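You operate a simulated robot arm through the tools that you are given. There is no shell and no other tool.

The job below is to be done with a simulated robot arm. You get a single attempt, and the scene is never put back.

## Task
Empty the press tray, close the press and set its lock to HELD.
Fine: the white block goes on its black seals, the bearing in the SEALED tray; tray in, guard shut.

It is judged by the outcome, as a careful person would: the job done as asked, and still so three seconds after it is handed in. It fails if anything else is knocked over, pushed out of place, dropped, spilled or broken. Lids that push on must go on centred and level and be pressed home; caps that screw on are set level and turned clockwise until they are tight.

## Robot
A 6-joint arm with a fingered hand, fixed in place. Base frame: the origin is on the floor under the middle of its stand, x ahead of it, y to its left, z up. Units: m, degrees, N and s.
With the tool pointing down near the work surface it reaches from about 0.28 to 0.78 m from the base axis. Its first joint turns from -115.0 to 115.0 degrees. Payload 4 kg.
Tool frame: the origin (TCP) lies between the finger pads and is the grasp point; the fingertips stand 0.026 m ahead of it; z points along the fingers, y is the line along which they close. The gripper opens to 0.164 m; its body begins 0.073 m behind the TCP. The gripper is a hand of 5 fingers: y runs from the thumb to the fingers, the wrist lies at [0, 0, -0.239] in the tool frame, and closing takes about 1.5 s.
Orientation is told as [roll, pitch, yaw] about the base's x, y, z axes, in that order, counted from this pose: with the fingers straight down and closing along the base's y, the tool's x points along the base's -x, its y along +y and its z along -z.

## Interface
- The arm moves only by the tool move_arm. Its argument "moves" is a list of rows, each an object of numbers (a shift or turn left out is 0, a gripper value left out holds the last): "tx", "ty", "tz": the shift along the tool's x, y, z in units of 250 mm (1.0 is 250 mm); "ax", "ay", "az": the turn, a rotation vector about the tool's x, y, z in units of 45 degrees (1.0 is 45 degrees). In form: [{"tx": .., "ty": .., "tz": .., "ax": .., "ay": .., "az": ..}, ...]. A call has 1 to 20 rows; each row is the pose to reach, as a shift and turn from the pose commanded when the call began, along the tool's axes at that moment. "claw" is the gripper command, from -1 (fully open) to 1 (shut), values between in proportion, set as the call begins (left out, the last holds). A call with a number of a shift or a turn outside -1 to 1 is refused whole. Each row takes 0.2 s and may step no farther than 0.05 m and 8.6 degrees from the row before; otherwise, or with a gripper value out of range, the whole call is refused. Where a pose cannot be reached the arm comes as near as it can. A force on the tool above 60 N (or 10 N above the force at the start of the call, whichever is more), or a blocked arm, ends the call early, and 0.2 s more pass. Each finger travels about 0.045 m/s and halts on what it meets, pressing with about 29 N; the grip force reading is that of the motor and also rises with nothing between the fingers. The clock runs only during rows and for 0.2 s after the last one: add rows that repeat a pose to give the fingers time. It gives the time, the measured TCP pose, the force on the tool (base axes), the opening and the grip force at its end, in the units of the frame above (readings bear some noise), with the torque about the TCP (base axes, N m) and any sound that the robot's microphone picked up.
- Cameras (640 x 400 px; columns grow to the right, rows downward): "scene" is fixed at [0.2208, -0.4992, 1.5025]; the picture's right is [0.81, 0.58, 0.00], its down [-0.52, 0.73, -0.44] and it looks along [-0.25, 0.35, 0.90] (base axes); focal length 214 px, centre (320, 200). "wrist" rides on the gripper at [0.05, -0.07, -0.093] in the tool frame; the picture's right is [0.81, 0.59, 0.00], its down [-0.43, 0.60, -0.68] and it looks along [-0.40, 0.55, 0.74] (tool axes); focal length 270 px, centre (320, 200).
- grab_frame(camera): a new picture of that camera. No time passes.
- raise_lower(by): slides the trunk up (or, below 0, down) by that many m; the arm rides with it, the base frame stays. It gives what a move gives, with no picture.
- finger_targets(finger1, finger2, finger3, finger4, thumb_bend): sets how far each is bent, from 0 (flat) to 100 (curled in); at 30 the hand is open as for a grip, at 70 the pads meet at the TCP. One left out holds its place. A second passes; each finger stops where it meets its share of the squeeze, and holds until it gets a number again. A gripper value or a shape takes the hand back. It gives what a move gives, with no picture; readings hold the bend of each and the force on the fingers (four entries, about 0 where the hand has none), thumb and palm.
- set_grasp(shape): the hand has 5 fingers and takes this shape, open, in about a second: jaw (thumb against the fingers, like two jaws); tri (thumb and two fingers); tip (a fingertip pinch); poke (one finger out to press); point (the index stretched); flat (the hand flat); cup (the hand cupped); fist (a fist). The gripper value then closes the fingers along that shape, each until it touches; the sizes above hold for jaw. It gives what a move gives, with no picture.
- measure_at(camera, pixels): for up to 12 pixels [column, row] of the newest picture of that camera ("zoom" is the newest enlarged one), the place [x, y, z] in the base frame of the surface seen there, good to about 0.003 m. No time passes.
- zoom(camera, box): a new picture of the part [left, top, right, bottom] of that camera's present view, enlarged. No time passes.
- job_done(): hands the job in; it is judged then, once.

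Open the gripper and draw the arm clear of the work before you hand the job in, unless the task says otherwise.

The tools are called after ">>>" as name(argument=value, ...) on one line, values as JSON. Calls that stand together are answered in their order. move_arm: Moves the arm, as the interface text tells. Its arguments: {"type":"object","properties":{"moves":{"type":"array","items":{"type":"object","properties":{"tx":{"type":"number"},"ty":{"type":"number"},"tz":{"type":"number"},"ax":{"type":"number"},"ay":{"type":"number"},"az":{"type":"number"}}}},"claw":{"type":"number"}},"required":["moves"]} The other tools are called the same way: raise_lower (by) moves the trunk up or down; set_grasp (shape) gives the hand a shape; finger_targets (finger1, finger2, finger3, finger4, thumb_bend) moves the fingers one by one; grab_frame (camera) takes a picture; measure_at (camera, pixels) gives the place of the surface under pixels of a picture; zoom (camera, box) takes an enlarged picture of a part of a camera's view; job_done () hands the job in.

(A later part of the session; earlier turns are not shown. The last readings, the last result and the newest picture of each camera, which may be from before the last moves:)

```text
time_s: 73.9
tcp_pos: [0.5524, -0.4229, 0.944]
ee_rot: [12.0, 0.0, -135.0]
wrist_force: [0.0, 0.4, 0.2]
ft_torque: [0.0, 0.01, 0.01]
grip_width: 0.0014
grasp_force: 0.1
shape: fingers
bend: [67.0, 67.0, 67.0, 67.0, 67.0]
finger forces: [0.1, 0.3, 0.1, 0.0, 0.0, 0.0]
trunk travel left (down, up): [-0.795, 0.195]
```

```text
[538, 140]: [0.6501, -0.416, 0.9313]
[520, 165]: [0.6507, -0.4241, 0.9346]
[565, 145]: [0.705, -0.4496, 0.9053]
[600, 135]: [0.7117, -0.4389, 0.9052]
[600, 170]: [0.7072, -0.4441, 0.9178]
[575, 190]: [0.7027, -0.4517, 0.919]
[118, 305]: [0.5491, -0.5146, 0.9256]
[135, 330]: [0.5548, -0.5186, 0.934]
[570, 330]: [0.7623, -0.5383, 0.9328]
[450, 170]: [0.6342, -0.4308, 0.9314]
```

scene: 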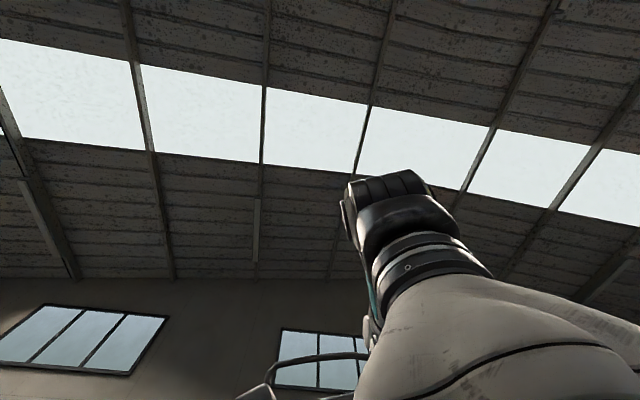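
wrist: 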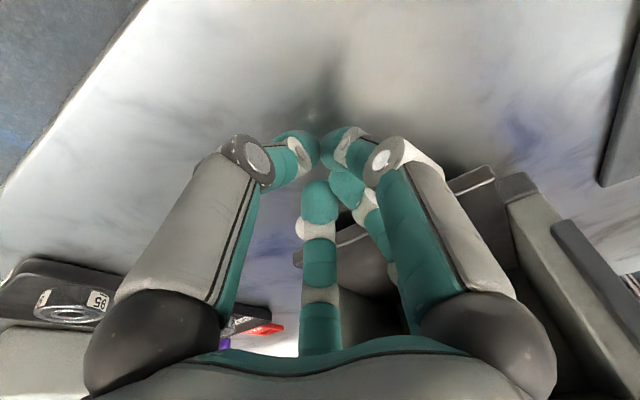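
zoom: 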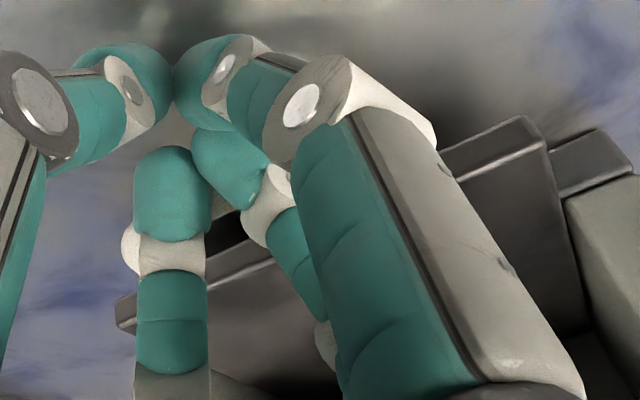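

The tray front is at u 0.754 and the press front at about u 0.813, so some 50–60 mm remain. I'll push on in 8 mm steps and watch the force for the stop.

>>> move_arm(moves=[{"ty": 0.031, "tz": 0.0067}, {"ty": 0.063, "tz": 0.0133}, {"ty": 0.094, "tz": 0.02}, {"ty": 0.125, "tz": 0.0266}, {"ty": 0.156, "tz": 0.0333}])

>>> zoom(camera="wrist", box=[260, 110, 520, 300])

```text
time_s: 75.1
tcp_pos: [0.5812, -0.4492, 0.9428]
ee_rot: [11.9, 0.0, -135.0]
wrist_force: [0.1, 0.0, -0.7]
ft_torque: [-0.02, 0.0, -0.02]
grip_width: 0.0012
grasp_force: 0.0
shape: fingers
bend: [67.0, 67.0, 67.0, 67.0, 67.0]
finger forces: [0.0, 0.0, 0.1, 0.0, 0.1, 0.0]
trunk travel left (down, up): [-0.795, 0.195]
```

```text
2.11 times, centred on (390, 205) of wrist
```

zoom: 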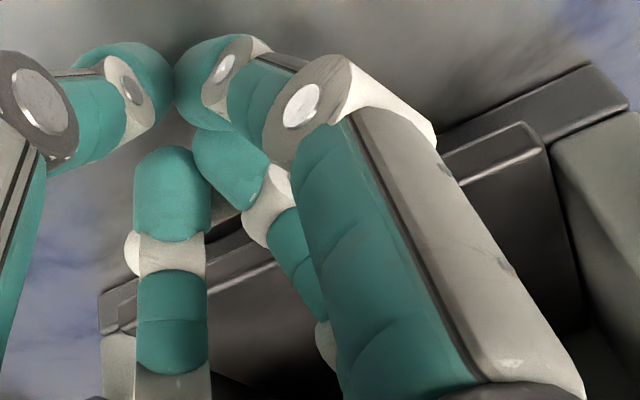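

The tray's front edge is now level with or inside the press front sill. I'll measure again.

>>> measure_at(camera="zoom", pixels=[[535, 145], [515, 170], [480, 190], [600, 90], [560, 120], [460, 160], [120, 300], [115, 320], [600, 130]])

```text
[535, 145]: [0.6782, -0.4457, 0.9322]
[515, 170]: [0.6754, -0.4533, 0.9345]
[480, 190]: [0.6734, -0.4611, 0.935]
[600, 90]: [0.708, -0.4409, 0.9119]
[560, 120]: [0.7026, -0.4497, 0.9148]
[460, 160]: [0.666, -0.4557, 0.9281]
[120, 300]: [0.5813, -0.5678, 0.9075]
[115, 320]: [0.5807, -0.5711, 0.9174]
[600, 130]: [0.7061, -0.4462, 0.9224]
```

The tray's front edge is at u 0.794, with the sill at about 0.813. I'll keep pushing in 5 mm steps until it stops.

>>> move_arm(moves=[{"ty": 0.0196, "tz": 0.0042}, {"ty": 0.039, "tz": 0.0083}, {"ty": 0.0587, "tz": 0.0125}, {"ty": 0.078, "tz": 0.0166}])

>>> zoom(camera="wrist", box=[260, 110, 520, 300])

```text
time_s: 76.1
tcp_pos: [0.593, -0.4615, 0.9447]
ee_rot: [11.9, 0.1, -135.0]
wrist_force: [-10.0, 10.0, 4.5]
ft_torque: [0.1, 0.08, 0.02]
grip_width: 0.0012
grasp_force: 9.6
shape: fingers
bend: [66.0, 71.0, 71.0, 66.0, 67.0]
finger forces: [0.0, 9.8, 9.4, 0.0, 0.1, 0.0]
trunk travel left (down, up): [-0.795, 0.195]
```

```text
2.11 times, centred on (390, 205) of wrist
```

zoom: 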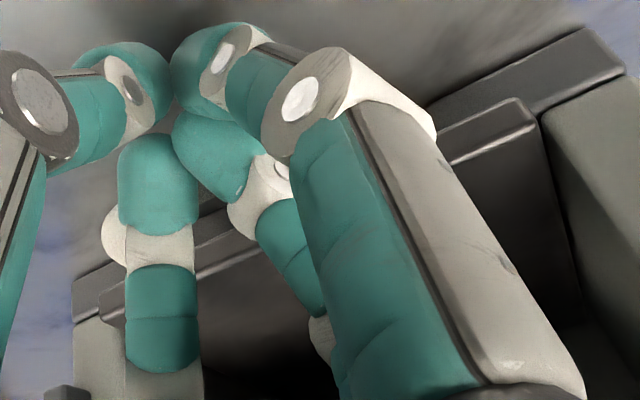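

The push now meets 14 N of resistance and fingers 2 and 3 are being bent back, so the tray seems to be at its stop. I'll measure its front edge and press a few millimetres more to be sure.

>>> measure_at(camera="zoom", pixels=[[520, 115], [500, 140], [470, 150], [590, 50], [560, 85], [120, 310], [90, 290]])

>>> move_arm(moves=[{"ty": 0.012, "tz": 0.0025}, {"ty": 0.024, "tz": 0.005}])

>>> zoom(camera="wrist", box=[260, 110, 520, 300])

>>> measure_at(camera="zoom", pixels=[[520, 115], [500, 140], [470, 150], [590, 50]])

```text
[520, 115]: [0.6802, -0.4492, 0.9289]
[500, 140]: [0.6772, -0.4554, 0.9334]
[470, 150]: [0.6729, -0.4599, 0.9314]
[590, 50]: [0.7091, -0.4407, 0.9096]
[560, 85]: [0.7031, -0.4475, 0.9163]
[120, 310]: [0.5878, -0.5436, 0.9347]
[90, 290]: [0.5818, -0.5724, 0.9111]
```

```text
time_s: 76.7
tcp_pos: [0.5974, -0.4658, 0.9457]
ee_rot: [12.0, -0.1, -135.0]
wrist_force: [-14.2, 14.0, 8.6]
ft_torque: [0.13, 0.14, 0.01]
grip_width: 0.0028
grasp_force: 16.6
shape: fingers
bend: [65.0, 72.0, 72.0, 65.0, 67.0]
finger forces: [0.1, 15.8, 16.2, 0.1, 0.1, 0.1]
trunk travel left (down, up): [-0.795, 0.195]
```

```text
2.11 times, centred on (390, 205) of wrist
```

zoom: 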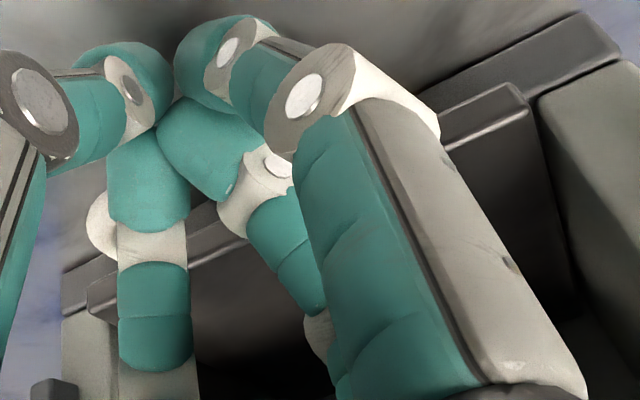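

```text
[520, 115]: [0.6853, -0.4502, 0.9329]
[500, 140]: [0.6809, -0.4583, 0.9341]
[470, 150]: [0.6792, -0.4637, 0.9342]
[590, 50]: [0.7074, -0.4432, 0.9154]
```

Resistance rose to 20 N with no further travel; the tray is home with its front edge near u 0.80. I'll retreat straight back and take a look at the press.

>>> move_arm(moves=[{"ty": -0.1, "tz": -0.03}, {"ty": -0.25, "tz": -0.08}, {"ty": -0.42, "tz": -0.16}, {"ty": -0.59, "tz": -0.25}, {"ty": -0.76, "tz": -0.36}, {"ty": -0.92, "tz": -0.48}])

>>> grab_frame(camera="wrist")

```text
refused: row 5 steps farther than a row can; nothing moved
```

```text
taken
```

wrist: 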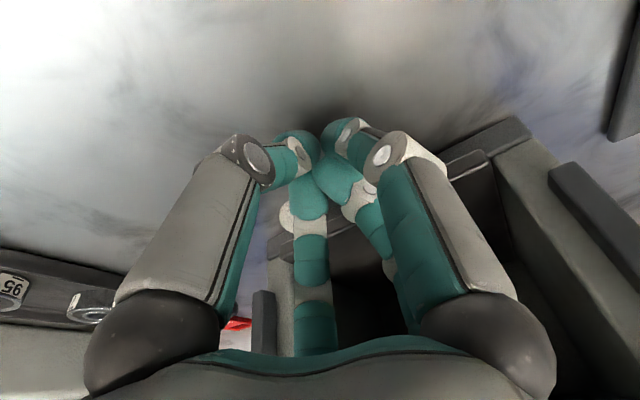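

The move was refused for one over-long step; nothing moved. I'll repeat the retreat with shorter steps.

>>> move_arm(moves=[{"ty": -0.08, "tz": -0.02}, {"ty": -0.2, "tz": -0.06}, {"ty": -0.33, "tz": -0.11}, {"ty": -0.46, "tz": -0.18}, {"ty": -0.6, "tz": -0.26}, {"ty": -0.74, "tz": -0.35}, {"ty": -0.88, "tz": -0.45}])

>>> grab_frame(camera="wrist")

```text
time_s: 78.3
tcp_pos: [0.4286, -0.2978, 1.0078]
ee_rot: [12.0, 0.0, -135.0]
wrist_force: [0.0, -0.4, -0.8]
ft_torque: [-0.04, -0.02, 0.01]
grip_width: 0.0016
grasp_force: 0.0
shape: fingers
bend: [67.0, 67.0, 67.0, 67.0, 67.0]
finger forces: [0.0, 0.0, 0.0, 0.1, 0.1, 0.0]
trunk travel left (down, up): [-0.795, 0.195]
```

```text
taken
```

wrist: 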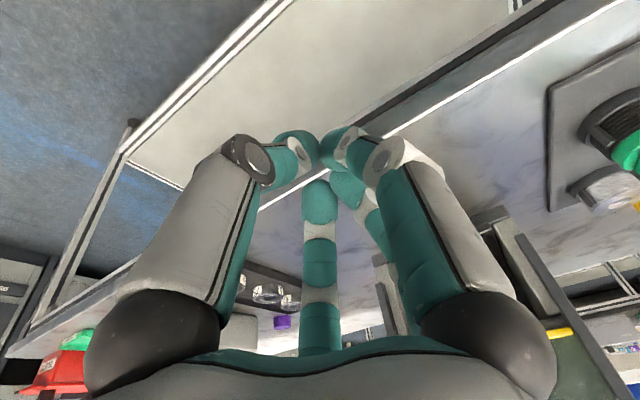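

Now I'll rise and turn the camera to look straight at the press, with the fingers spread for an open view.

>>> move_arm(moves=[{"ty": -0.005, "tz": -0.124, "az": -0.1}, {"ty": -0.009, "tz": -0.247, "az": -0.2}, {"ty": -0.013, "tz": -0.371, "az": -0.3}, {"ty": -0.018, "tz": -0.495, "az": -0.4}, {"ty": -0.022, "tz": -0.618, "az": -0.5}, {"ty": -0.026, "tz": -0.742, "az": -0.6}, {"ty": -0.031, "tz": -0.866, "az": -0.7}, {"ty": -0.035, "tz": -0.989, "az": -0.8}])

>>> finger_targets(finger1=0, finger2=0, finger3=0, finger4=0, thumb_bend=0)

>>> finger_targets(finger1=0, thumb_bend=0)

>>> grab_frame(camera="wrist")

```text
time_s: 80.1
tcp_pos: [0.3855, -0.255, 1.2487]
ee_rot: [9.7, -6.9, -99.6]
wrist_force: [0.4, 0.5, 0.6]
ft_torque: [0.01, 0.02, 0.02]
grip_width: 0.0015
grasp_force: 0.0
shape: fingers
bend: [67.0, 67.0, 67.0, 67.0, 67.0]
finger forces: [0.0, 0.0, 0.0, 0.0, 0.0, 0.0]
trunk travel left (down, up): [-0.795, 0.195]
```

```text
time_s: 81.1
tcp_pos: [0.3867, -0.2561, 1.2484]
ee_rot: [9.7, -7.0, -99.6]
wrist_force: [-0.5, -0.3, -1.1]
ft_torque: [0.0, -0.02, 0.04]
grip_width: 0.1231
grasp_force: 0.0
shape: fingers
bend: [1.0, 1.0, 1.0, 1.0, 0.0]
finger forces: [0.1, 0.0, 0.1, 0.0, 0.0, 0.0]
trunk travel left (down, up): [-0.795, 0.195]
```

```text
time_s: 82.1
tcp_pos: [0.3867, -0.2556, 1.2496]
ee_rot: [9.7, -7.0, -99.6]
wrist_force: [0.0, 0.4, -0.3]
ft_torque: [0.01, 0.04, 0.0]
grip_width: 0.1235
grasp_force: 0.2
shape: fingers
bend: [1.0, 1.0, 1.0, 1.0, 0.0]
finger forces: [0.0, 0.0, 0.0, 0.1, 0.0, 0.0]
trunk travel left (down, up): [-0.795, 0.195]
```

```text
taken
```

wrist: 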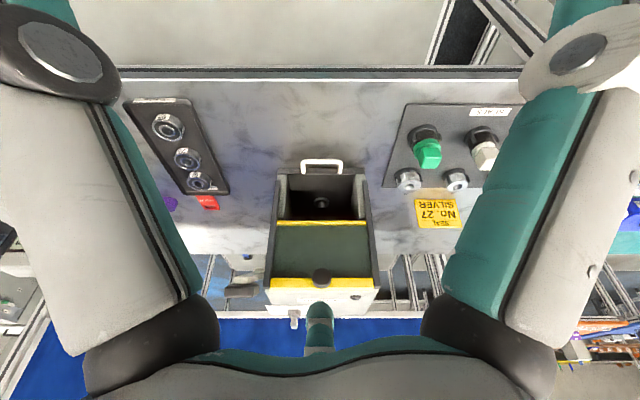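

The tray is in with just its handle showing at (322,165), and the block and bearing sit where they should. I'll zoom in on the guard and measure its knob and edges.

>>> zoom(camera="wrist", box=[240, 150, 410, 320])

>>> measure_at(camera="zoom", pixels=[[310, 298], [310, 280], [250, 318], [400, 318], [200, 300], [250, 172], [400, 172], [315, 235], [310, 50], [180, 340], [255, 400], [300, 320]])

```text
2.35 times, centred on (325, 235) of wrist
```

zoom: 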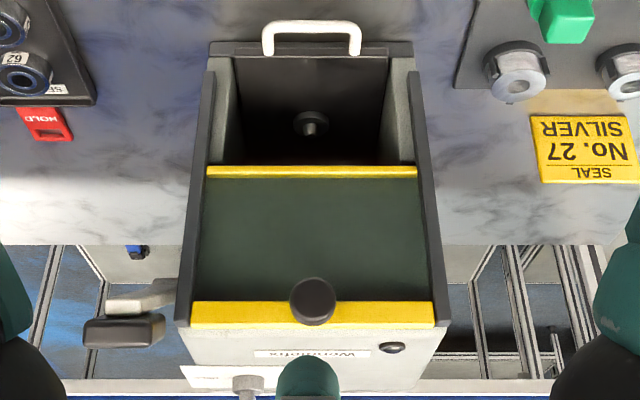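

```text
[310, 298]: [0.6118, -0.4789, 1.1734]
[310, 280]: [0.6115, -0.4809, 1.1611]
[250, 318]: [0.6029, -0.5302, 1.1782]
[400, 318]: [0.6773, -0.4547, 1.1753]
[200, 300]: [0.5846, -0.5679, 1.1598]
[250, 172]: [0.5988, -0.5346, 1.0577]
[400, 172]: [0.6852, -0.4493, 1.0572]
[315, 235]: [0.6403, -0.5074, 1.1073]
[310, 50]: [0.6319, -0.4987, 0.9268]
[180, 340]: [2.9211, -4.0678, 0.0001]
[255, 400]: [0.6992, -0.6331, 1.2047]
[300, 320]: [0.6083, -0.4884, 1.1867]
```

The guard knob is at u≈0.771–0.80, v≈0.094, its top at z≈1.187, and the guard must slide down about 120 mm. I'll shape the hand with fingers 2 and 3 forward as a two-finger saddle and return to yaw -135 with a 25 degree tilt in front of the knob.

>>> finger_targets(finger1=45, finger2=68, finger3=68, finger4=45, thumb_bend=42)

>>> move_arm(moves=[{"az": 0.134}, {"az": 0.267}, {"az": 0.4}, {"az": 0.533}, {"az": 0.667}, {"az": 0.8}])

>>> move_arm(moves=[{"ty": 0.14, "tz": 0.002, "ax": -0.048}, {"ty": 0.28, "tz": 0.005, "ax": -0.096}, {"ty": 0.42, "tz": 0.008, "ax": -0.144}, {"ty": 0.56, "tz": 0.01, "ax": -0.193}, {"ty": 0.7, "tz": 0.012, "ax": -0.241}, {"ty": 0.839, "tz": 0.015, "ax": -0.289}])

>>> grab_frame(camera="wrist")

```text
time_s: 83.1
tcp_pos: [0.3877, -0.2567, 1.2487]
ee_rot: [9.6, -7.0, -99.7]
wrist_force: [-0.5, -0.2, 0.0]
ft_torque: [0.01, 0.03, 0.0]
grip_width: 0.0587
grasp_force: 0.0
shape: fingers
bend: [45.0, 68.0, 68.0, 45.0, 42.0]
finger forces: [0.1, 0.1, 0.1, 0.0, 0.1, 0.0]
trunk travel left (down, up): [-0.795, 0.195]
```

```text
time_s: 84.5
tcp_pos: [0.388, -0.2563, 1.2487]
ee_rot: [12.1, 0.1, -135.1]
wrist_force: [0.3, 0.0, 0.5]
ft_torque: [0.01, 0.01, -0.02]
grip_width: 0.0589
grasp_force: 0.2
shape: fingers
bend: [45.0, 68.0, 68.0, 45.0, 42.0]
finger forces: [0.0, 0.1, 0.0, 0.0, 0.0, 0.0]
trunk travel left (down, up): [-0.795, 0.195]
```

```text
time_s: 85.9
tcp_pos: [0.5342, -0.4032, 1.287]
ee_rot: [24.9, 0.0, -134.9]
wrist_force: [0.3, -0.1, -0.3]
ft_torque: [0.03, 0.03, -0.02]
grip_width: 0.0588
grasp_force: 0.2
shape: fingers
bend: [45.0, 68.0, 68.0, 45.0, 42.0]
finger forces: [0.1, 0.0, 0.0, 0.1, 0.1, 0.0]
trunk travel left (down, up): [-0.795, 0.195]
```

```text
taken
```

wrist: 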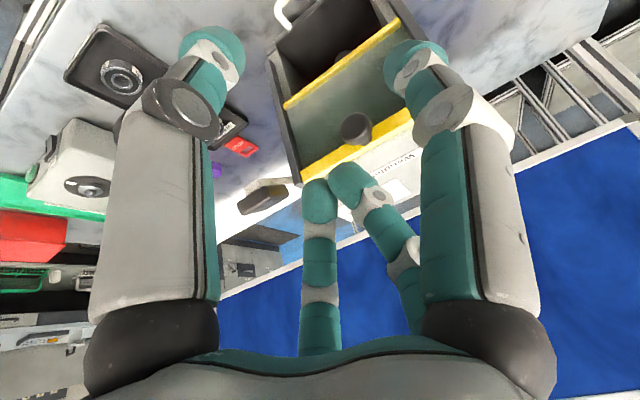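

The knob shows at (357,128), fingers 3 and 2 at (320,195) and (350,178), and the lever grip at (263,197). I'll measure them to plan the contact and clearance.

>>> measure_at(camera="wrist", pixels=[[357, 128], [365, 118], [345, 135], [370, 135], [320, 190], [320, 205], [350, 175], [362, 190], [265, 190], [245, 205], [285, 195], [350, 155]])

>>> zoom(camera="wrist", box=[230, 90, 440, 240])

```text
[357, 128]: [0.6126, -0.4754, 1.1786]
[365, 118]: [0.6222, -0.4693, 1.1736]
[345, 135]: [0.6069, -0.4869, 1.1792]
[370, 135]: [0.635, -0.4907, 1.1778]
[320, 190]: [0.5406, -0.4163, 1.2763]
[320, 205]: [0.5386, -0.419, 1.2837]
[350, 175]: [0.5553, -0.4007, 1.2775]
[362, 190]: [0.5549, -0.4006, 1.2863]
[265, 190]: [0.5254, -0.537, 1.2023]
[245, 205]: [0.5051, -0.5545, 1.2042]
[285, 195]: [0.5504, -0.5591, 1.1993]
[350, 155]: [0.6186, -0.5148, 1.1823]
```

```text
2.67 times, centred on (335, 165) of wrist
```

zoom: 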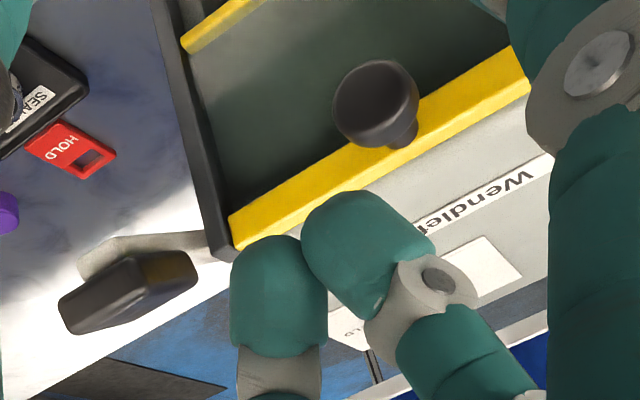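

The knob is a mushroom centred at v≈0.0965 with its top at z≈1.187, and the lever grip ends at v≈0, leaving about 2–3 cm. I'll draw fingers 1 and 4 in a little and move to just above the knob.

>>> finger_targets(finger1=52, finger4=52)

>>> move_arm(moves=[{"tx": 0.001, "ty": 0.058, "tz": 0.084}, {"tx": 0.002, "ty": 0.117, "tz": 0.169}, {"tx": 0.003, "ty": 0.175, "tz": 0.254}, {"tx": 0.004, "ty": 0.234, "tz": 0.338}])

>>> grab_frame(camera="wrist")

>>> zoom(camera="wrist", box=[230, 90, 440, 240])

```text
time_s: 86.9
tcp_pos: [0.5332, -0.4019, 1.2883]
ee_rot: [25.0, 0.0, -135.0]
wrist_force: [-0.7, -0.4, -0.3]
ft_torque: [-0.01, -0.02, -0.02]
grip_width: 0.0521
grasp_force: 0.0
shape: fingers
bend: [52.0, 68.0, 68.0, 52.0, 42.0]
finger forces: [0.0, 0.0, 0.0, 0.1, 0.1, 0.1]
trunk travel left (down, up): [-0.795, 0.195]
```

```text
time_s: 87.9
tcp_pos: [0.5978, -0.4637, 1.2356]
ee_rot: [24.9, 0.0, -135.0]
wrist_force: [-0.1, 0.5, 0.5]
ft_torque: [0.02, 0.02, -0.01]
grip_width: 0.0521
grasp_force: 0.1
shape: fingers
bend: [52.0, 68.0, 68.0, 52.0, 42.0]
finger forces: [0.1, 0.0, 0.0, 0.0, 0.0, 0.1]
trunk travel left (down, up): [-0.795, 0.195]
```

```text
taken
```

wrist: 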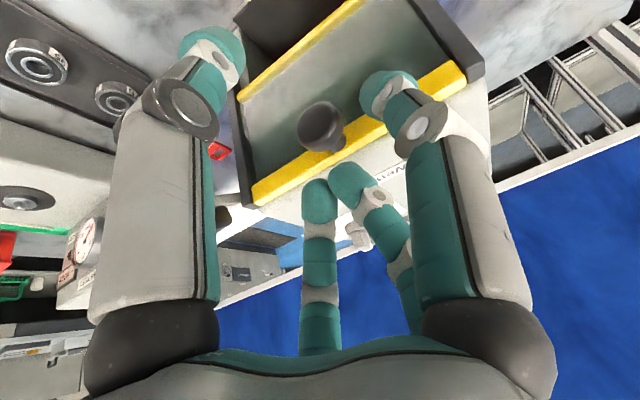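

```text
2.67 times, centred on (335, 165) of wrist
```

zoom: 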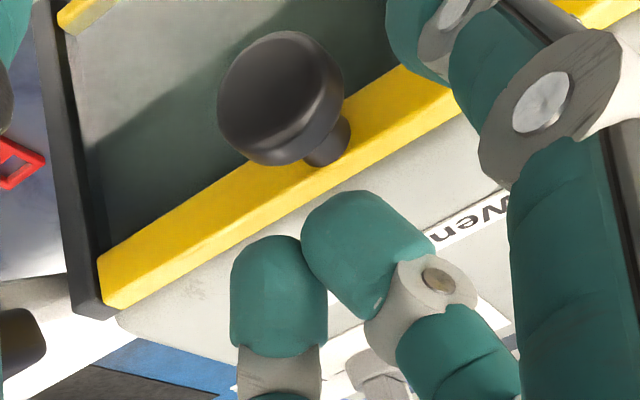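

Finger tips are at (280,250) and (340,205) of the zoom and the knob head at (280,95). I'll measure these points for the final positioning.

>>> measure_at(camera="zoom", pixels=[[280, 245], [270, 265], [340, 205], [365, 225], [285, 95], [300, 140], [240, 110], [325, 75], [330, 140], [345, 125], [310, 195], [400, 95]])

```text
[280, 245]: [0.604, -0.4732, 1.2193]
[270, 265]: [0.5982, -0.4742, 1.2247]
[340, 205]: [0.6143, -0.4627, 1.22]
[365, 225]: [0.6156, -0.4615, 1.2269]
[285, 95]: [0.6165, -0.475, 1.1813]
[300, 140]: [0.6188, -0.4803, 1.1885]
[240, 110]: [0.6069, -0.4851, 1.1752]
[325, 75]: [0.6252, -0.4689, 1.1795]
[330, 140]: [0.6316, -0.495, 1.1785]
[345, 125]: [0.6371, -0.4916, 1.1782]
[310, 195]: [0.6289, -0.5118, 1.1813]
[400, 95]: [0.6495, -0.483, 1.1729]
```

The fingertips' midpoint (v≈0.0985) lines up with the knob centre; they need to go about 10 mm further out. I'll shift out and descend 25 mm to just about contact.

>>> move_arm(moves=[{"ty": 0.036, "tz": 0.017}, {"ty": 0.015, "tz": 0.062}, {"ty": -0.006, "tz": 0.107}])

>>> zoom(camera="wrist", box=[230, 90, 440, 240])

```text
time_s: 88.7
tcp_pos: [0.6032, -0.4707, 1.2109]
ee_rot: [25.0, 0.0, -135.0]
wrist_force: [0.0, 0.1, 0.1]
ft_torque: [-0.01, -0.02, -0.02]
grip_width: 0.0523
grasp_force: 0.1
shape: fingers
bend: [52.0, 68.0, 68.0, 52.0, 42.0]
finger forces: [0.2, 0.0, 0.1, 0.1, 0.0, 0.0]
trunk travel left (down, up): [-0.795, 0.195]
```

```text
2.67 times, centred on (335, 165) of wrist
```

zoom: 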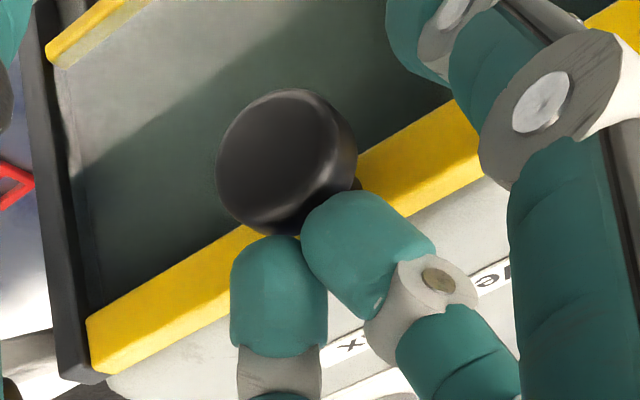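

The fingertips now straddle the top of the knob. I'll press down in small steps, 12 mm, watching the force.

>>> move_arm(moves=[{"ty": -0.0068, "tz": 0.0145}, {"ty": -0.0135, "tz": 0.029}, {"ty": -0.02, "tz": 0.0435}])

>>> zoom(camera="wrist", box=[230, 90, 440, 240])

```text
time_s: 89.5
tcp_pos: [0.6038, -0.4713, 1.1983]
ee_rot: [24.9, 0.0, -135.0]
wrist_force: [0.4, 0.2, 0.0]
ft_torque: [0.01, 0.01, 0.05]
grip_width: 0.0524
grasp_force: 0.1
shape: fingers
bend: [52.0, 68.0, 68.0, 52.0, 42.0]
finger forces: [0.0, 0.1, 0.0, 0.0, 0.0, 0.0]
trunk travel left (down, up): [-0.795, 0.195]
```

```text
2.67 times, centred on (335, 165) of wrist
```

zoom: 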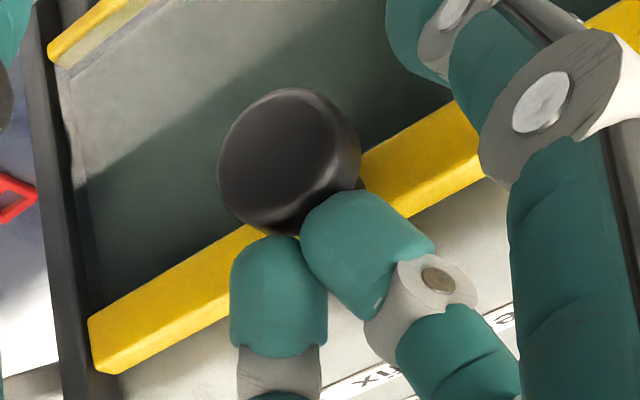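

The knob keeps its place in the picture while the hand went down 12 mm, so the guard is moving with almost no force. I'll verify by measuring, then continue down.

>>> measure_at(camera="zoom", pixels=[[285, 160], [300, 215], [420, 150], [180, 320], [400, 260]])

>>> move_arm(moves=[{"ty": -0.0169, "tz": 0.036}, {"ty": -0.0338, "tz": 0.0725}, {"ty": -0.0507, "tz": 0.109}, {"ty": -0.0676, "tz": 0.145}, {"ty": -0.0845, "tz": 0.181}, {"ty": -0.1, "tz": 0.2175}])

>>> grab_frame(camera="wrist")

>>> zoom(camera="wrist", box=[230, 90, 440, 240])

```text
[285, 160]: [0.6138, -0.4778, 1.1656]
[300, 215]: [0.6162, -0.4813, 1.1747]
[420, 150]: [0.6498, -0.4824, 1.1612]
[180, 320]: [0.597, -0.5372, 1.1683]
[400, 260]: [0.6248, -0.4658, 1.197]
```

```text
time_s: 90.9
tcp_pos: [0.6043, -0.4737, 1.1386]
ee_rot: [25.0, 0.0, -135.0]
wrist_force: [-0.2, 0.0, -0.2]
ft_torque: [0.02, -0.01, 0.0]
grip_width: 0.052
grasp_force: 0.0
shape: fingers
bend: [52.0, 68.0, 68.0, 52.0, 42.0]
finger forces: [0.0, 0.1, 0.0, 0.0, 0.0, 0.1]
trunk travel left (down, up): [-0.795, 0.195]
```

```text
taken
```

wrist: 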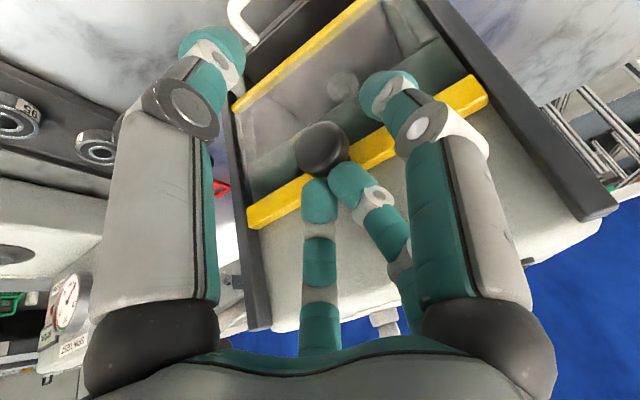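

```text
2.67 times, centred on (335, 165) of wrist
```

zoom: 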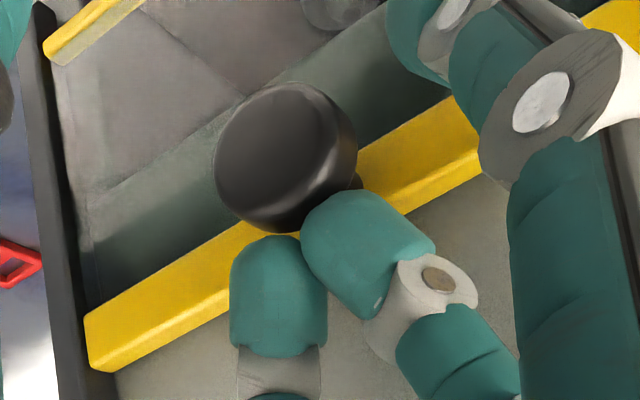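

The guard is now about halfway down, with the tray's boss visible through the glass at (343,88). I'll continue another 45 mm, watching for the stop.

>>> move_arm(moves=[{"ty": -0.0135, "tz": 0.029}, {"ty": -0.027, "tz": 0.058}, {"ty": -0.0406, "tz": 0.087}, {"ty": -0.054, "tz": 0.116}, {"ty": -0.0676, "tz": 0.145}, {"ty": -0.076, "tz": 0.163}])

>>> grab_frame(camera="wrist")

>>> zoom(camera="wrist", box=[200, 0, 440, 240])

```text
time_s: 92.3
tcp_pos: [0.6048, -0.4719, 1.0956]
ee_rot: [25.3, 0.0, -134.9]
wrist_force: [1.6, 0.7, 10.3]
ft_torque: [-0.11, -0.22, 0.01]
grip_width: 0.0523
grasp_force: 6.0
shape: fingers
bend: [52.0, 67.0, 68.0, 52.0, 42.0]
finger forces: [0.0, 10.5, 1.7, 0.0, 0.0, 0.1]
trunk travel left (down, up): [-0.795, 0.195]
```

```text
taken
```

wrist: 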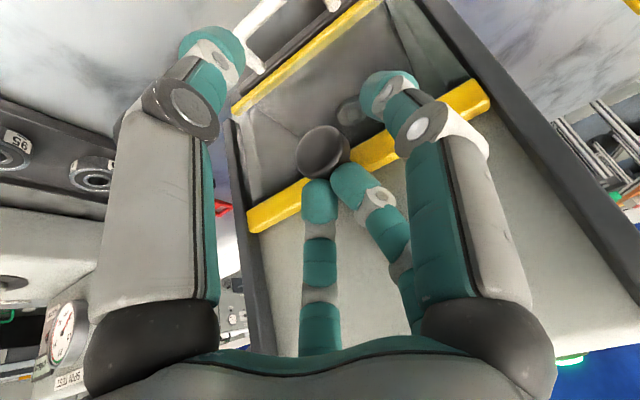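

```text
1.67 times, centred on (320, 120) of wrist
```

zoom: 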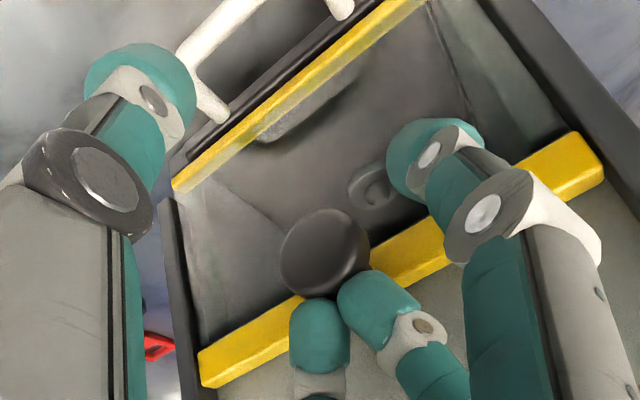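

A 10 N stop at z 1.096, with the guard's lower yellow bar now just above the tray front. I'll measure the bar against the tray and sill.

>>> measure_at(camera="zoom", pixels=[[300, 95], [200, 170], [380, 35], [310, 75], [250, 115], [330, 250], [420, 250], [240, 360], [360, 130], [370, 190], [210, 105]])

```text
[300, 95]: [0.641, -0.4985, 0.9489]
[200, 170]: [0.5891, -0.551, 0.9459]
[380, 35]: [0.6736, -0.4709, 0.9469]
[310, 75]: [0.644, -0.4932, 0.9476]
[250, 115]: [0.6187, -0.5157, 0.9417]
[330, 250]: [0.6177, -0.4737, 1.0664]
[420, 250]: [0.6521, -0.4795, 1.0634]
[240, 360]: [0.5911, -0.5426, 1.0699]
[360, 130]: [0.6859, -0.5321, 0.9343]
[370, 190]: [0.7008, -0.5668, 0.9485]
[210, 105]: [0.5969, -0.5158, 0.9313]
```

The guard has come down about 110 mm with its bar at z≈0.947, a few millimetres above the tray top (0.934). I'll press a little further to make sure it's fully shut.

>>> move_arm(moves=[{"ty": -0.0034, "tz": 0.00725}, {"ty": -0.0068, "tz": 0.0145}])

>>> zoom(camera="wrist", box=[200, 0, 440, 240])

>>> measure_at(camera="zoom", pixels=[[300, 95], [200, 170], [380, 35], [250, 115], [330, 250], [420, 250], [240, 360]])

```text
time_s: 92.9
tcp_pos: [0.6047, -0.4708, 1.0946]
ee_rot: [25.3, 0.0, -135.0]
wrist_force: [0.9, 2.2, 24.6]
ft_torque: [-0.31, -0.47, 0.03]
grip_width: 0.0523
grasp_force: 13.6
shape: fingers
bend: [52.0, 66.0, 67.0, 52.0, 42.0]
finger forces: [0.1, 19.0, 8.0, 0.1, 0.1, 0.0]
trunk travel left (down, up): [-0.795, 0.195]
```

```text
1.67 times, centred on (320, 120) of wrist
```

zoom: 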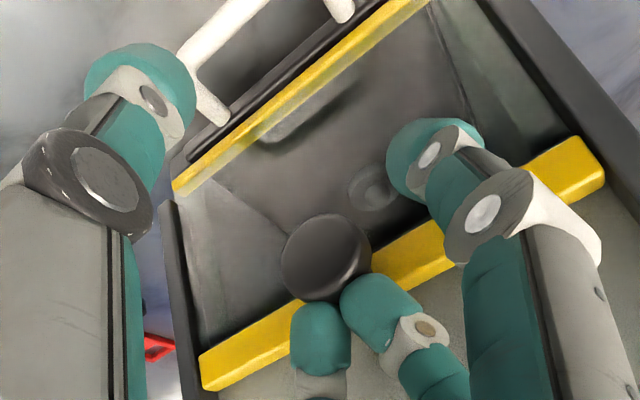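

```text
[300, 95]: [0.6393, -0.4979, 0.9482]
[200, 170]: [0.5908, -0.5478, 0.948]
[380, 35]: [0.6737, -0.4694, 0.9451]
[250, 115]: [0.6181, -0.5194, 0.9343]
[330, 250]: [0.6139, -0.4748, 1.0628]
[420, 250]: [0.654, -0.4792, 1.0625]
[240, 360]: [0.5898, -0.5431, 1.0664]
```

Force rose to 25 N without further travel, so the guard is at its lower stop. I'll lift the fingers straight up off the knob and back away, then look at the lock.

>>> move_arm(moves=[{"ty": 0.017, "tz": -0.036}, {"ty": 0.05, "tz": -0.11}, {"ty": 0.084, "tz": -0.18}, {"ty": 0.0, "tz": -0.28}, {"ty": -0.1, "tz": -0.37}, {"ty": -0.2, "tz": -0.47}, {"ty": -0.3, "tz": -0.58}])

>>> grab_frame(camera="wrist")

```text
time_s: 94.5
tcp_pos: [0.511, -0.379, 1.193]
ee_rot: [25.1, 0.0, -135.0]
wrist_force: [-0.3, 0.1, -1.1]
ft_torque: [0.0, -0.01, 0.02]
grip_width: 0.0523
grasp_force: 0.1
shape: fingers
bend: [52.0, 68.0, 68.0, 52.0, 42.0]
finger forces: [0.0, 0.0, 0.1, 0.0, 0.0, 0.0]
trunk travel left (down, up): [-0.795, 0.195]
```

```text
taken
```

wrist: 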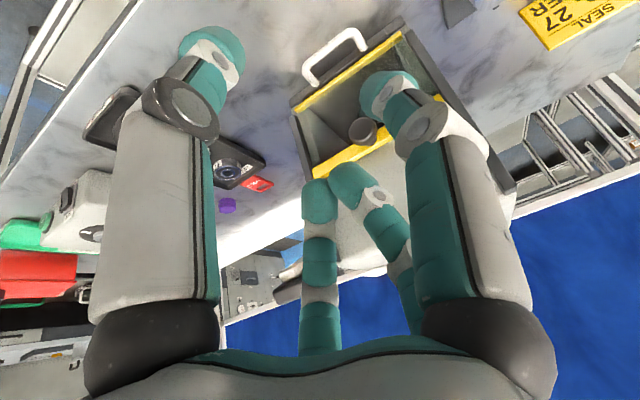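

The guard stays down. To see the lock on the press top I'll raise the trunk, spread the fingers, and turn the camera toward it.

>>> raise_lower(by=0.19)

>>> finger_targets(finger1=0, finger2=0, finger3=0, finger4=0, thumb_bend=0)

>>> move_arm(moves=[{"az": -0.134}, {"az": -0.267}, {"az": -0.4}, {"az": -0.533}, {"az": -0.667}, {"az": -0.8}])

>>> grab_frame(camera="wrist")

```text
time_s: 96.6
tcp_pos: [0.5115, -0.3802, 1.3812]
ee_rot: [25.0, -0.1, -134.9]
wrist_force: [0.5, 0.6, 0.8]
ft_torque: [-0.03, -0.02, -0.01]
grip_width: 0.0521
grasp_force: 0.1
shape: fingers
bend: [52.0, 68.0, 68.0, 52.0, 42.0]
finger forces: [0.1, 0.1, 0.0, 0.1, 0.0, 0.0]
trunk travel left (down, up): [-0.985, 0.005]
```

```text
time_s: 97.6
tcp_pos: [0.5121, -0.3798, 1.381]
ee_rot: [25.0, 0.0, -135.0]
wrist_force: [0.7, -0.3, -0.4]
ft_torque: [-0.01, 0.0, -0.02]
grip_width: 0.1233
grasp_force: 0.0
shape: fingers
bend: [1.0, 1.0, 1.0, 1.0, 0.0]
finger forces: [0.1, 0.0, 0.0, 0.0, 0.1, 0.0]
trunk travel left (down, up): [-0.985, 0.005]
```

```text
time_s: 99.0
tcp_pos: [0.5129, -0.3793, 1.3806]
ee_rot: [20.6, -14.4, -101.5]
wrist_force: [0.1, 0.0, 0.3]
ft_torque: [0.01, -0.01, 0.01]
grip_width: 0.1232
grasp_force: 0.1
shape: fingers
bend: [1.0, 1.0, 1.0, 1.0, 0.0]
finger forces: [0.1, 0.0, 0.1, 0.0, 0.0, 0.0]
trunk travel left (down, up): [-0.985, 0.005]
```

```text
taken
```

wrist: 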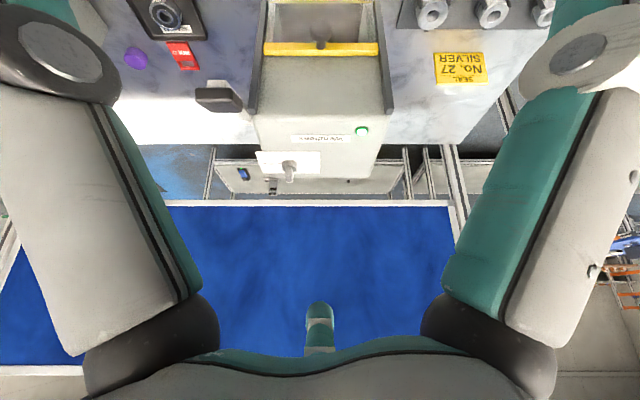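

The round indicator at (362,130) is now lit green, and the lock with its white plate is at (290,163). I'll zoom in on the lock and measure.

>>> zoom(camera="wrist", box=[245, 135, 345, 195])

>>> measure_at(camera="zoom", pixels=[[290, 170], [290, 250], [290, 215], [150, 150], [450, 150], [120, 110], [460, 110], [200, 130], [380, 190], [290, 275], [310, 180], [260, 190]])

```text
6.40 times, centred on (295, 165) of wrist
```

zoom: 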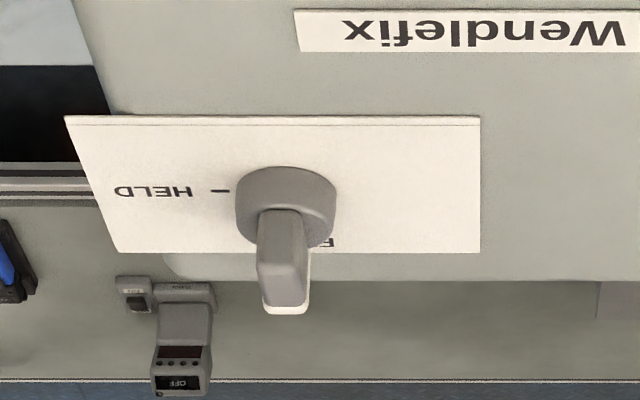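

```text
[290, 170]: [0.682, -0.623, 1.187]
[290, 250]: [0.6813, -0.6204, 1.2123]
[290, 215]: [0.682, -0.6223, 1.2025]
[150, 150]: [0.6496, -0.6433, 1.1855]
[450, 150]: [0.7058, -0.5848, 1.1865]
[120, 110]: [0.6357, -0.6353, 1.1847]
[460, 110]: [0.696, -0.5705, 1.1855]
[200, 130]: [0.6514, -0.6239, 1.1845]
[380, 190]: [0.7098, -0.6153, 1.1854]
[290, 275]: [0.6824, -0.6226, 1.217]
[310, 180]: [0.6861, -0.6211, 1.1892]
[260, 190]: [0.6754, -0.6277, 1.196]
```

The lock plate reads HELD on the right-hand (-v) side, and the grip with its white pointer currently points away (+u), with an "F…" mark behind it. I'll move the camera above for a top-down view of the lock before planning how to turn it.

>>> move_arm(moves=[{"tx": -0.101, "ty": 0.071, "tz": 0.01, "ax": 0.112, "ay": 0.082}, {"tx": -0.202, "ty": 0.142, "tz": 0.02, "ax": 0.225, "ay": 0.164}, {"tx": -0.303, "ty": 0.212, "tz": 0.031, "ax": 0.337, "ay": 0.245}, {"tx": -0.404, "ty": 0.283, "tz": 0.041, "ax": 0.449, "ay": 0.327}])

>>> grab_frame(camera="wrist")

```text
time_s: 100.0
tcp_pos: [0.553, -0.4803, 1.4105]
ee_rot: [0.1, 0.0, -99.0]
wrist_force: [0.3, 0.7, -0.3]
ft_torque: [0.0, 0.03, 0.0]
grip_width: 0.1236
grasp_force: 0.1
shape: fingers
bend: [1.0, 1.0, 1.0, 1.0, 0.0]
finger forces: [0.1, 0.1, 0.0, 0.0, 0.0, 0.0]
out of reach, approached as far as the arm can: row 4
trunk travel left (down, up): [-0.985, 0.005]
```

```text
taken
```

wrist: 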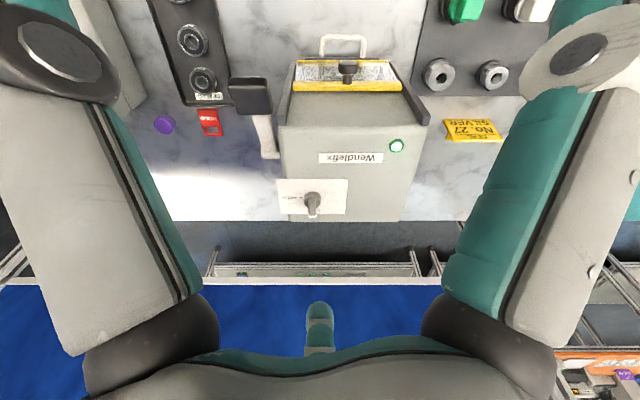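

The top of the press is now visible: the lock sits at (312,203) near the far edge. I'll zoom in and measure it.

>>> zoom(camera="wrist", box=[270, 170, 360, 230])

>>> measure_at(camera="zoom", pixels=[[310, 190], [312, 230], [312, 250], [300, 275], [270, 180], [345, 180], [305, 160], [310, 210], [290, 230], [330, 230], [55, 75], [545, 280]])

```text
6.67 times, centred on (315, 200) of wrist
```

zoom: 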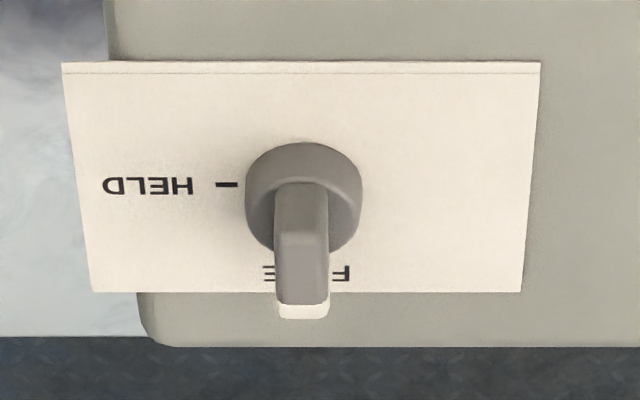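

```text
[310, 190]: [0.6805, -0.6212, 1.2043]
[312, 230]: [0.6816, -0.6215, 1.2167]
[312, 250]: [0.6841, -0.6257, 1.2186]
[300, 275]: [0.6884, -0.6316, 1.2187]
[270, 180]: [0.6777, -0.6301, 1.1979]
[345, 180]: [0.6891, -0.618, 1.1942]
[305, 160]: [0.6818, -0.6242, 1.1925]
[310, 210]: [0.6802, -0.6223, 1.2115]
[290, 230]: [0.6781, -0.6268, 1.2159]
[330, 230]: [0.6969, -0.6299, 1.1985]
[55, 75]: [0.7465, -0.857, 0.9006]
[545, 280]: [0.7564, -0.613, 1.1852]
```

Clear view now: the bar grip sits on a round base, its white tip pointing to FREE (far side); HELD is 90 degrees clockwise from above. I'll measure the marks to fix the rotation centre, and the bar's tip.

>>> measure_at(camera="zoom", pixels=[[226, 184], [215, 184], [345, 272], [265, 272], [302, 312], [302, 298], [285, 290], [318, 290], [302, 240], [302, 150], [250, 200], [358, 200]])

```text
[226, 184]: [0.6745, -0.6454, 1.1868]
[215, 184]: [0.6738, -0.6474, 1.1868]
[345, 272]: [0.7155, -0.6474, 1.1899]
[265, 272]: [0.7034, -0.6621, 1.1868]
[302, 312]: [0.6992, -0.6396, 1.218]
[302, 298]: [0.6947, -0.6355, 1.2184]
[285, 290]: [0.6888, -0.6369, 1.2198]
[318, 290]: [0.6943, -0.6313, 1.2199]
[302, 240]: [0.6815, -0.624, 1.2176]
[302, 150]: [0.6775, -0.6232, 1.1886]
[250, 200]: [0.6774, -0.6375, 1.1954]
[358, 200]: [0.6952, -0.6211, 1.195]
```

The rotation centre is at about u 0.933, v 0.0405, with the bar's top at z≈1.219 and its base disc at z≈1.198. I'll check the poke shape in free air, as pushing the near end of the bar sideways with one finger looks like the practical way at this reach.

>>> set_grasp(shape="poke")

>>> grab_frame(camera="wrist")

```text
time_s: 100.9
tcp_pos: [0.554, -0.4797, 1.4116]
ee_rot: [0.3, -0.1, -99.0]
wrist_force: [0.2, 0.1, 0.2]
ft_torque: [-0.02, 0.01, 0.0]
grip_width: 0.0003
grasp_force: 0.1
shape: poke
bend: [100.0, 100.0, 100.0, 100.0, 83.0]
finger forces: [0.0, 0.0, 0.0, 0.0, 0.0, 0.1]
trunk travel left (down, up): [-0.985, 0.005]
```

```text
taken
```

wrist: 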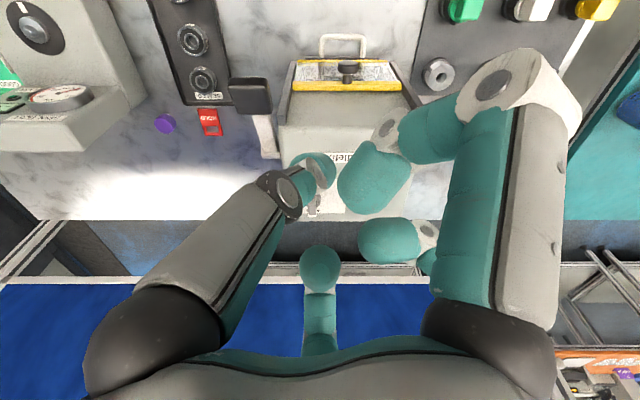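

In the poke shape the fingers curl up and the thumb reaches the middle as the single pressing digit, tip near (320,168). I'll measure tip and finger positions.

>>> measure_at(camera="wrist", pixels=[[318, 162], [328, 172], [322, 180], [300, 180], [280, 190], [375, 190], [350, 195], [385, 245], [320, 265], [410, 150], [500, 80], [330, 165]])

>>> zoom(camera="wrist", box=[230, 110, 450, 300])

```text
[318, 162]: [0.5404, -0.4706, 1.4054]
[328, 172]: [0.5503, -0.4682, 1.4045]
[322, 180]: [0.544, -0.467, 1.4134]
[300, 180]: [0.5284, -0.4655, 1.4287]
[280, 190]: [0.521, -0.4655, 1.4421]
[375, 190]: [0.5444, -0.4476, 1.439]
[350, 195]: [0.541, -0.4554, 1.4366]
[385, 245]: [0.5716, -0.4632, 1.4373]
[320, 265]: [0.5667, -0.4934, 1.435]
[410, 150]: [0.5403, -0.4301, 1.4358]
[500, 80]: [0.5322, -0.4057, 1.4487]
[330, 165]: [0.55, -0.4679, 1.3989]
```

```text
2.11 times, centred on (340, 205) of wrist
```

zoom: 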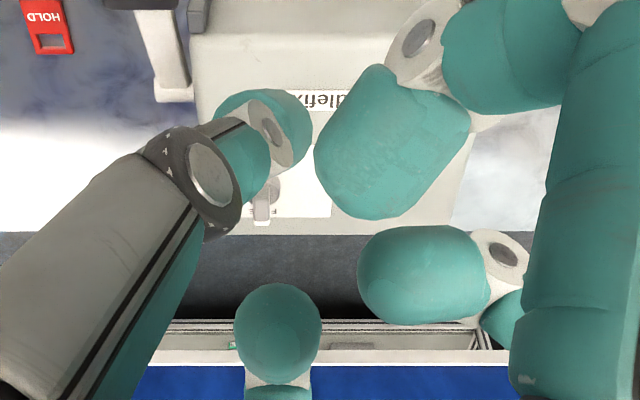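

The thumb tip stands about 5 cm proud of the curled fingers, so it makes a good single pusher. I'll measure the press lever and LED to make sure the hand clears them over the press top.

>>> measure_at(camera="wrist", pixels=[[240, 90], [265, 90], [262, 115], [262, 130], [270, 150], [275, 158], [397, 146], [425, 115], [300, 210], [400, 215], [285, 120], [255, 100]])

```text
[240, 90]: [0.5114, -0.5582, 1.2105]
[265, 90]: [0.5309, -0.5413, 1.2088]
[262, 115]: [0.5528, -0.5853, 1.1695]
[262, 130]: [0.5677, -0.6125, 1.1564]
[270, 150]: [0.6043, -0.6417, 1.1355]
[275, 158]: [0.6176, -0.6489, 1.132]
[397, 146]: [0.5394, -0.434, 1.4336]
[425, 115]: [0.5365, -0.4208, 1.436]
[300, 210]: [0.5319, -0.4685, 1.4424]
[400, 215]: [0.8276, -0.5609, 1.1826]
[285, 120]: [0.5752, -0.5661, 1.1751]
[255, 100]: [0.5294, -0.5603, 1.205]
```

The lever's grip only reaches z 1.21 near u 0.75, so the hand will clear it over the press top. I'll turn to yaw -135 and then tilt 35 degrees while moving to a standoff above and right of the lock.

>>> move_arm(moves=[{"az": 0.134}, {"az": 0.267}, {"az": 0.4}, {"az": 0.533}, {"az": 0.667}, {"az": 0.8}])

>>> move_arm(moves=[{"tx": -0.022, "ty": 0.08, "tz": 0.05, "ax": -0.13}, {"tx": -0.043, "ty": 0.17, "tz": 0.11, "ax": -0.26}, {"tx": -0.065, "ty": 0.26, "tz": 0.18, "ax": -0.39}, {"tx": -0.086, "ty": 0.35, "tz": 0.25, "ax": -0.52}, {"tx": -0.108, "ty": 0.44, "tz": 0.33, "ax": -0.65}, {"tx": -0.128, "ty": 0.52, "tz": 0.4, "ax": -0.778}])

>>> grab_frame(camera="wrist")

```text
time_s: 102.3
tcp_pos: [0.5525, -0.477, 1.4116]
ee_rot: [0.1, 0.0, -135.1]
wrist_force: [-0.7, 0.1, 0.8]
ft_torque: [0.03, 0.02, 0.0]
grip_width: 0.0002
grasp_force: 0.0
shape: poke
bend: [100.0, 100.0, 100.0, 100.0, 83.0]
finger forces: [0.0, 0.0, 0.1, 0.0, 0.0, 0.1]
trunk travel left (down, up): [-0.985, 0.005]
```

```text
time_s: 103.7
tcp_pos: [0.6215, -0.5927, 1.3126]
ee_rot: [35.1, 0.0, -135.0]
wrist_force: [-0.8, -0.3, -0.4]
ft_torque: [0.03, 0.02, -0.02]
grip_width: 0.0
grasp_force: 0.0
shape: poke
bend: [100.0, 100.0, 100.0, 100.0, 83.0]
finger forces: [0.0, 0.1, 0.0, 0.0, 0.0, 0.0]
trunk travel left (down, up): [-0.985, 0.005]
```

```text
taken
```

wrist: 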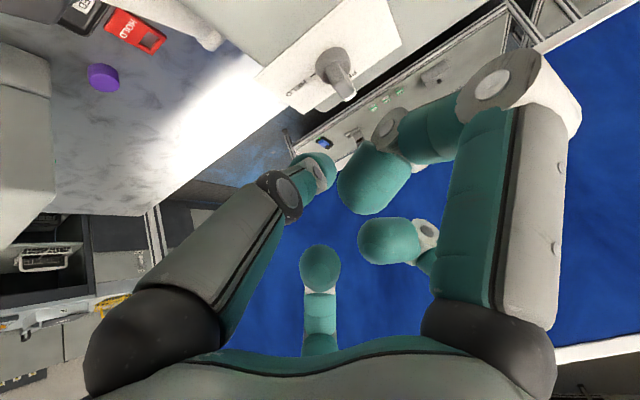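

The lock is at (335,75) and the thumb tip at (320,165). I'll zoom and measure both precisely.

>>> zoom(camera="wrist", box=[250, 20, 410, 220])

>>> measure_at(camera="zoom", pixels=[[290, 300], [305, 305], [300, 320], [285, 330], [270, 325], [310, 315], [330, 125], [345, 160], [330, 90], [310, 120], [355, 175], [290, 310]])

```text
2.00 times, centred on (330, 120) of wrist
```

zoom: 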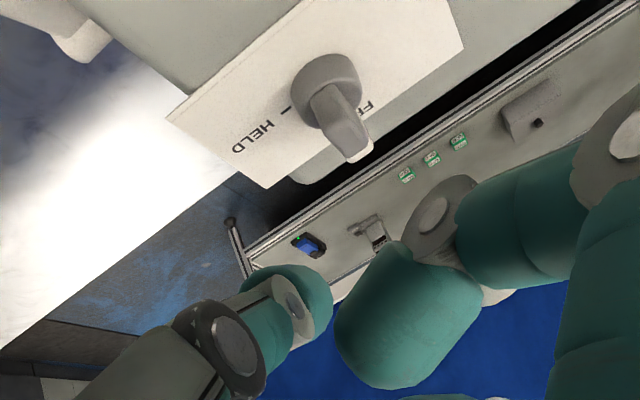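

```text
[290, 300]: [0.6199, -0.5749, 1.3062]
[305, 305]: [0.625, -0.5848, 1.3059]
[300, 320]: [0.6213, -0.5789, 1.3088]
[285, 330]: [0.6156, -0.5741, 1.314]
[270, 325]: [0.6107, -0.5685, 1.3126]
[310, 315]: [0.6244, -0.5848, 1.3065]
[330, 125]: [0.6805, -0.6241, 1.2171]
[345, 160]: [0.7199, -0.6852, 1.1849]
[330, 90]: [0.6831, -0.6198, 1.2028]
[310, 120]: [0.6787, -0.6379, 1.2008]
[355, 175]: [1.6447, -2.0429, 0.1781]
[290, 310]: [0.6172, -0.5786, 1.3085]
```

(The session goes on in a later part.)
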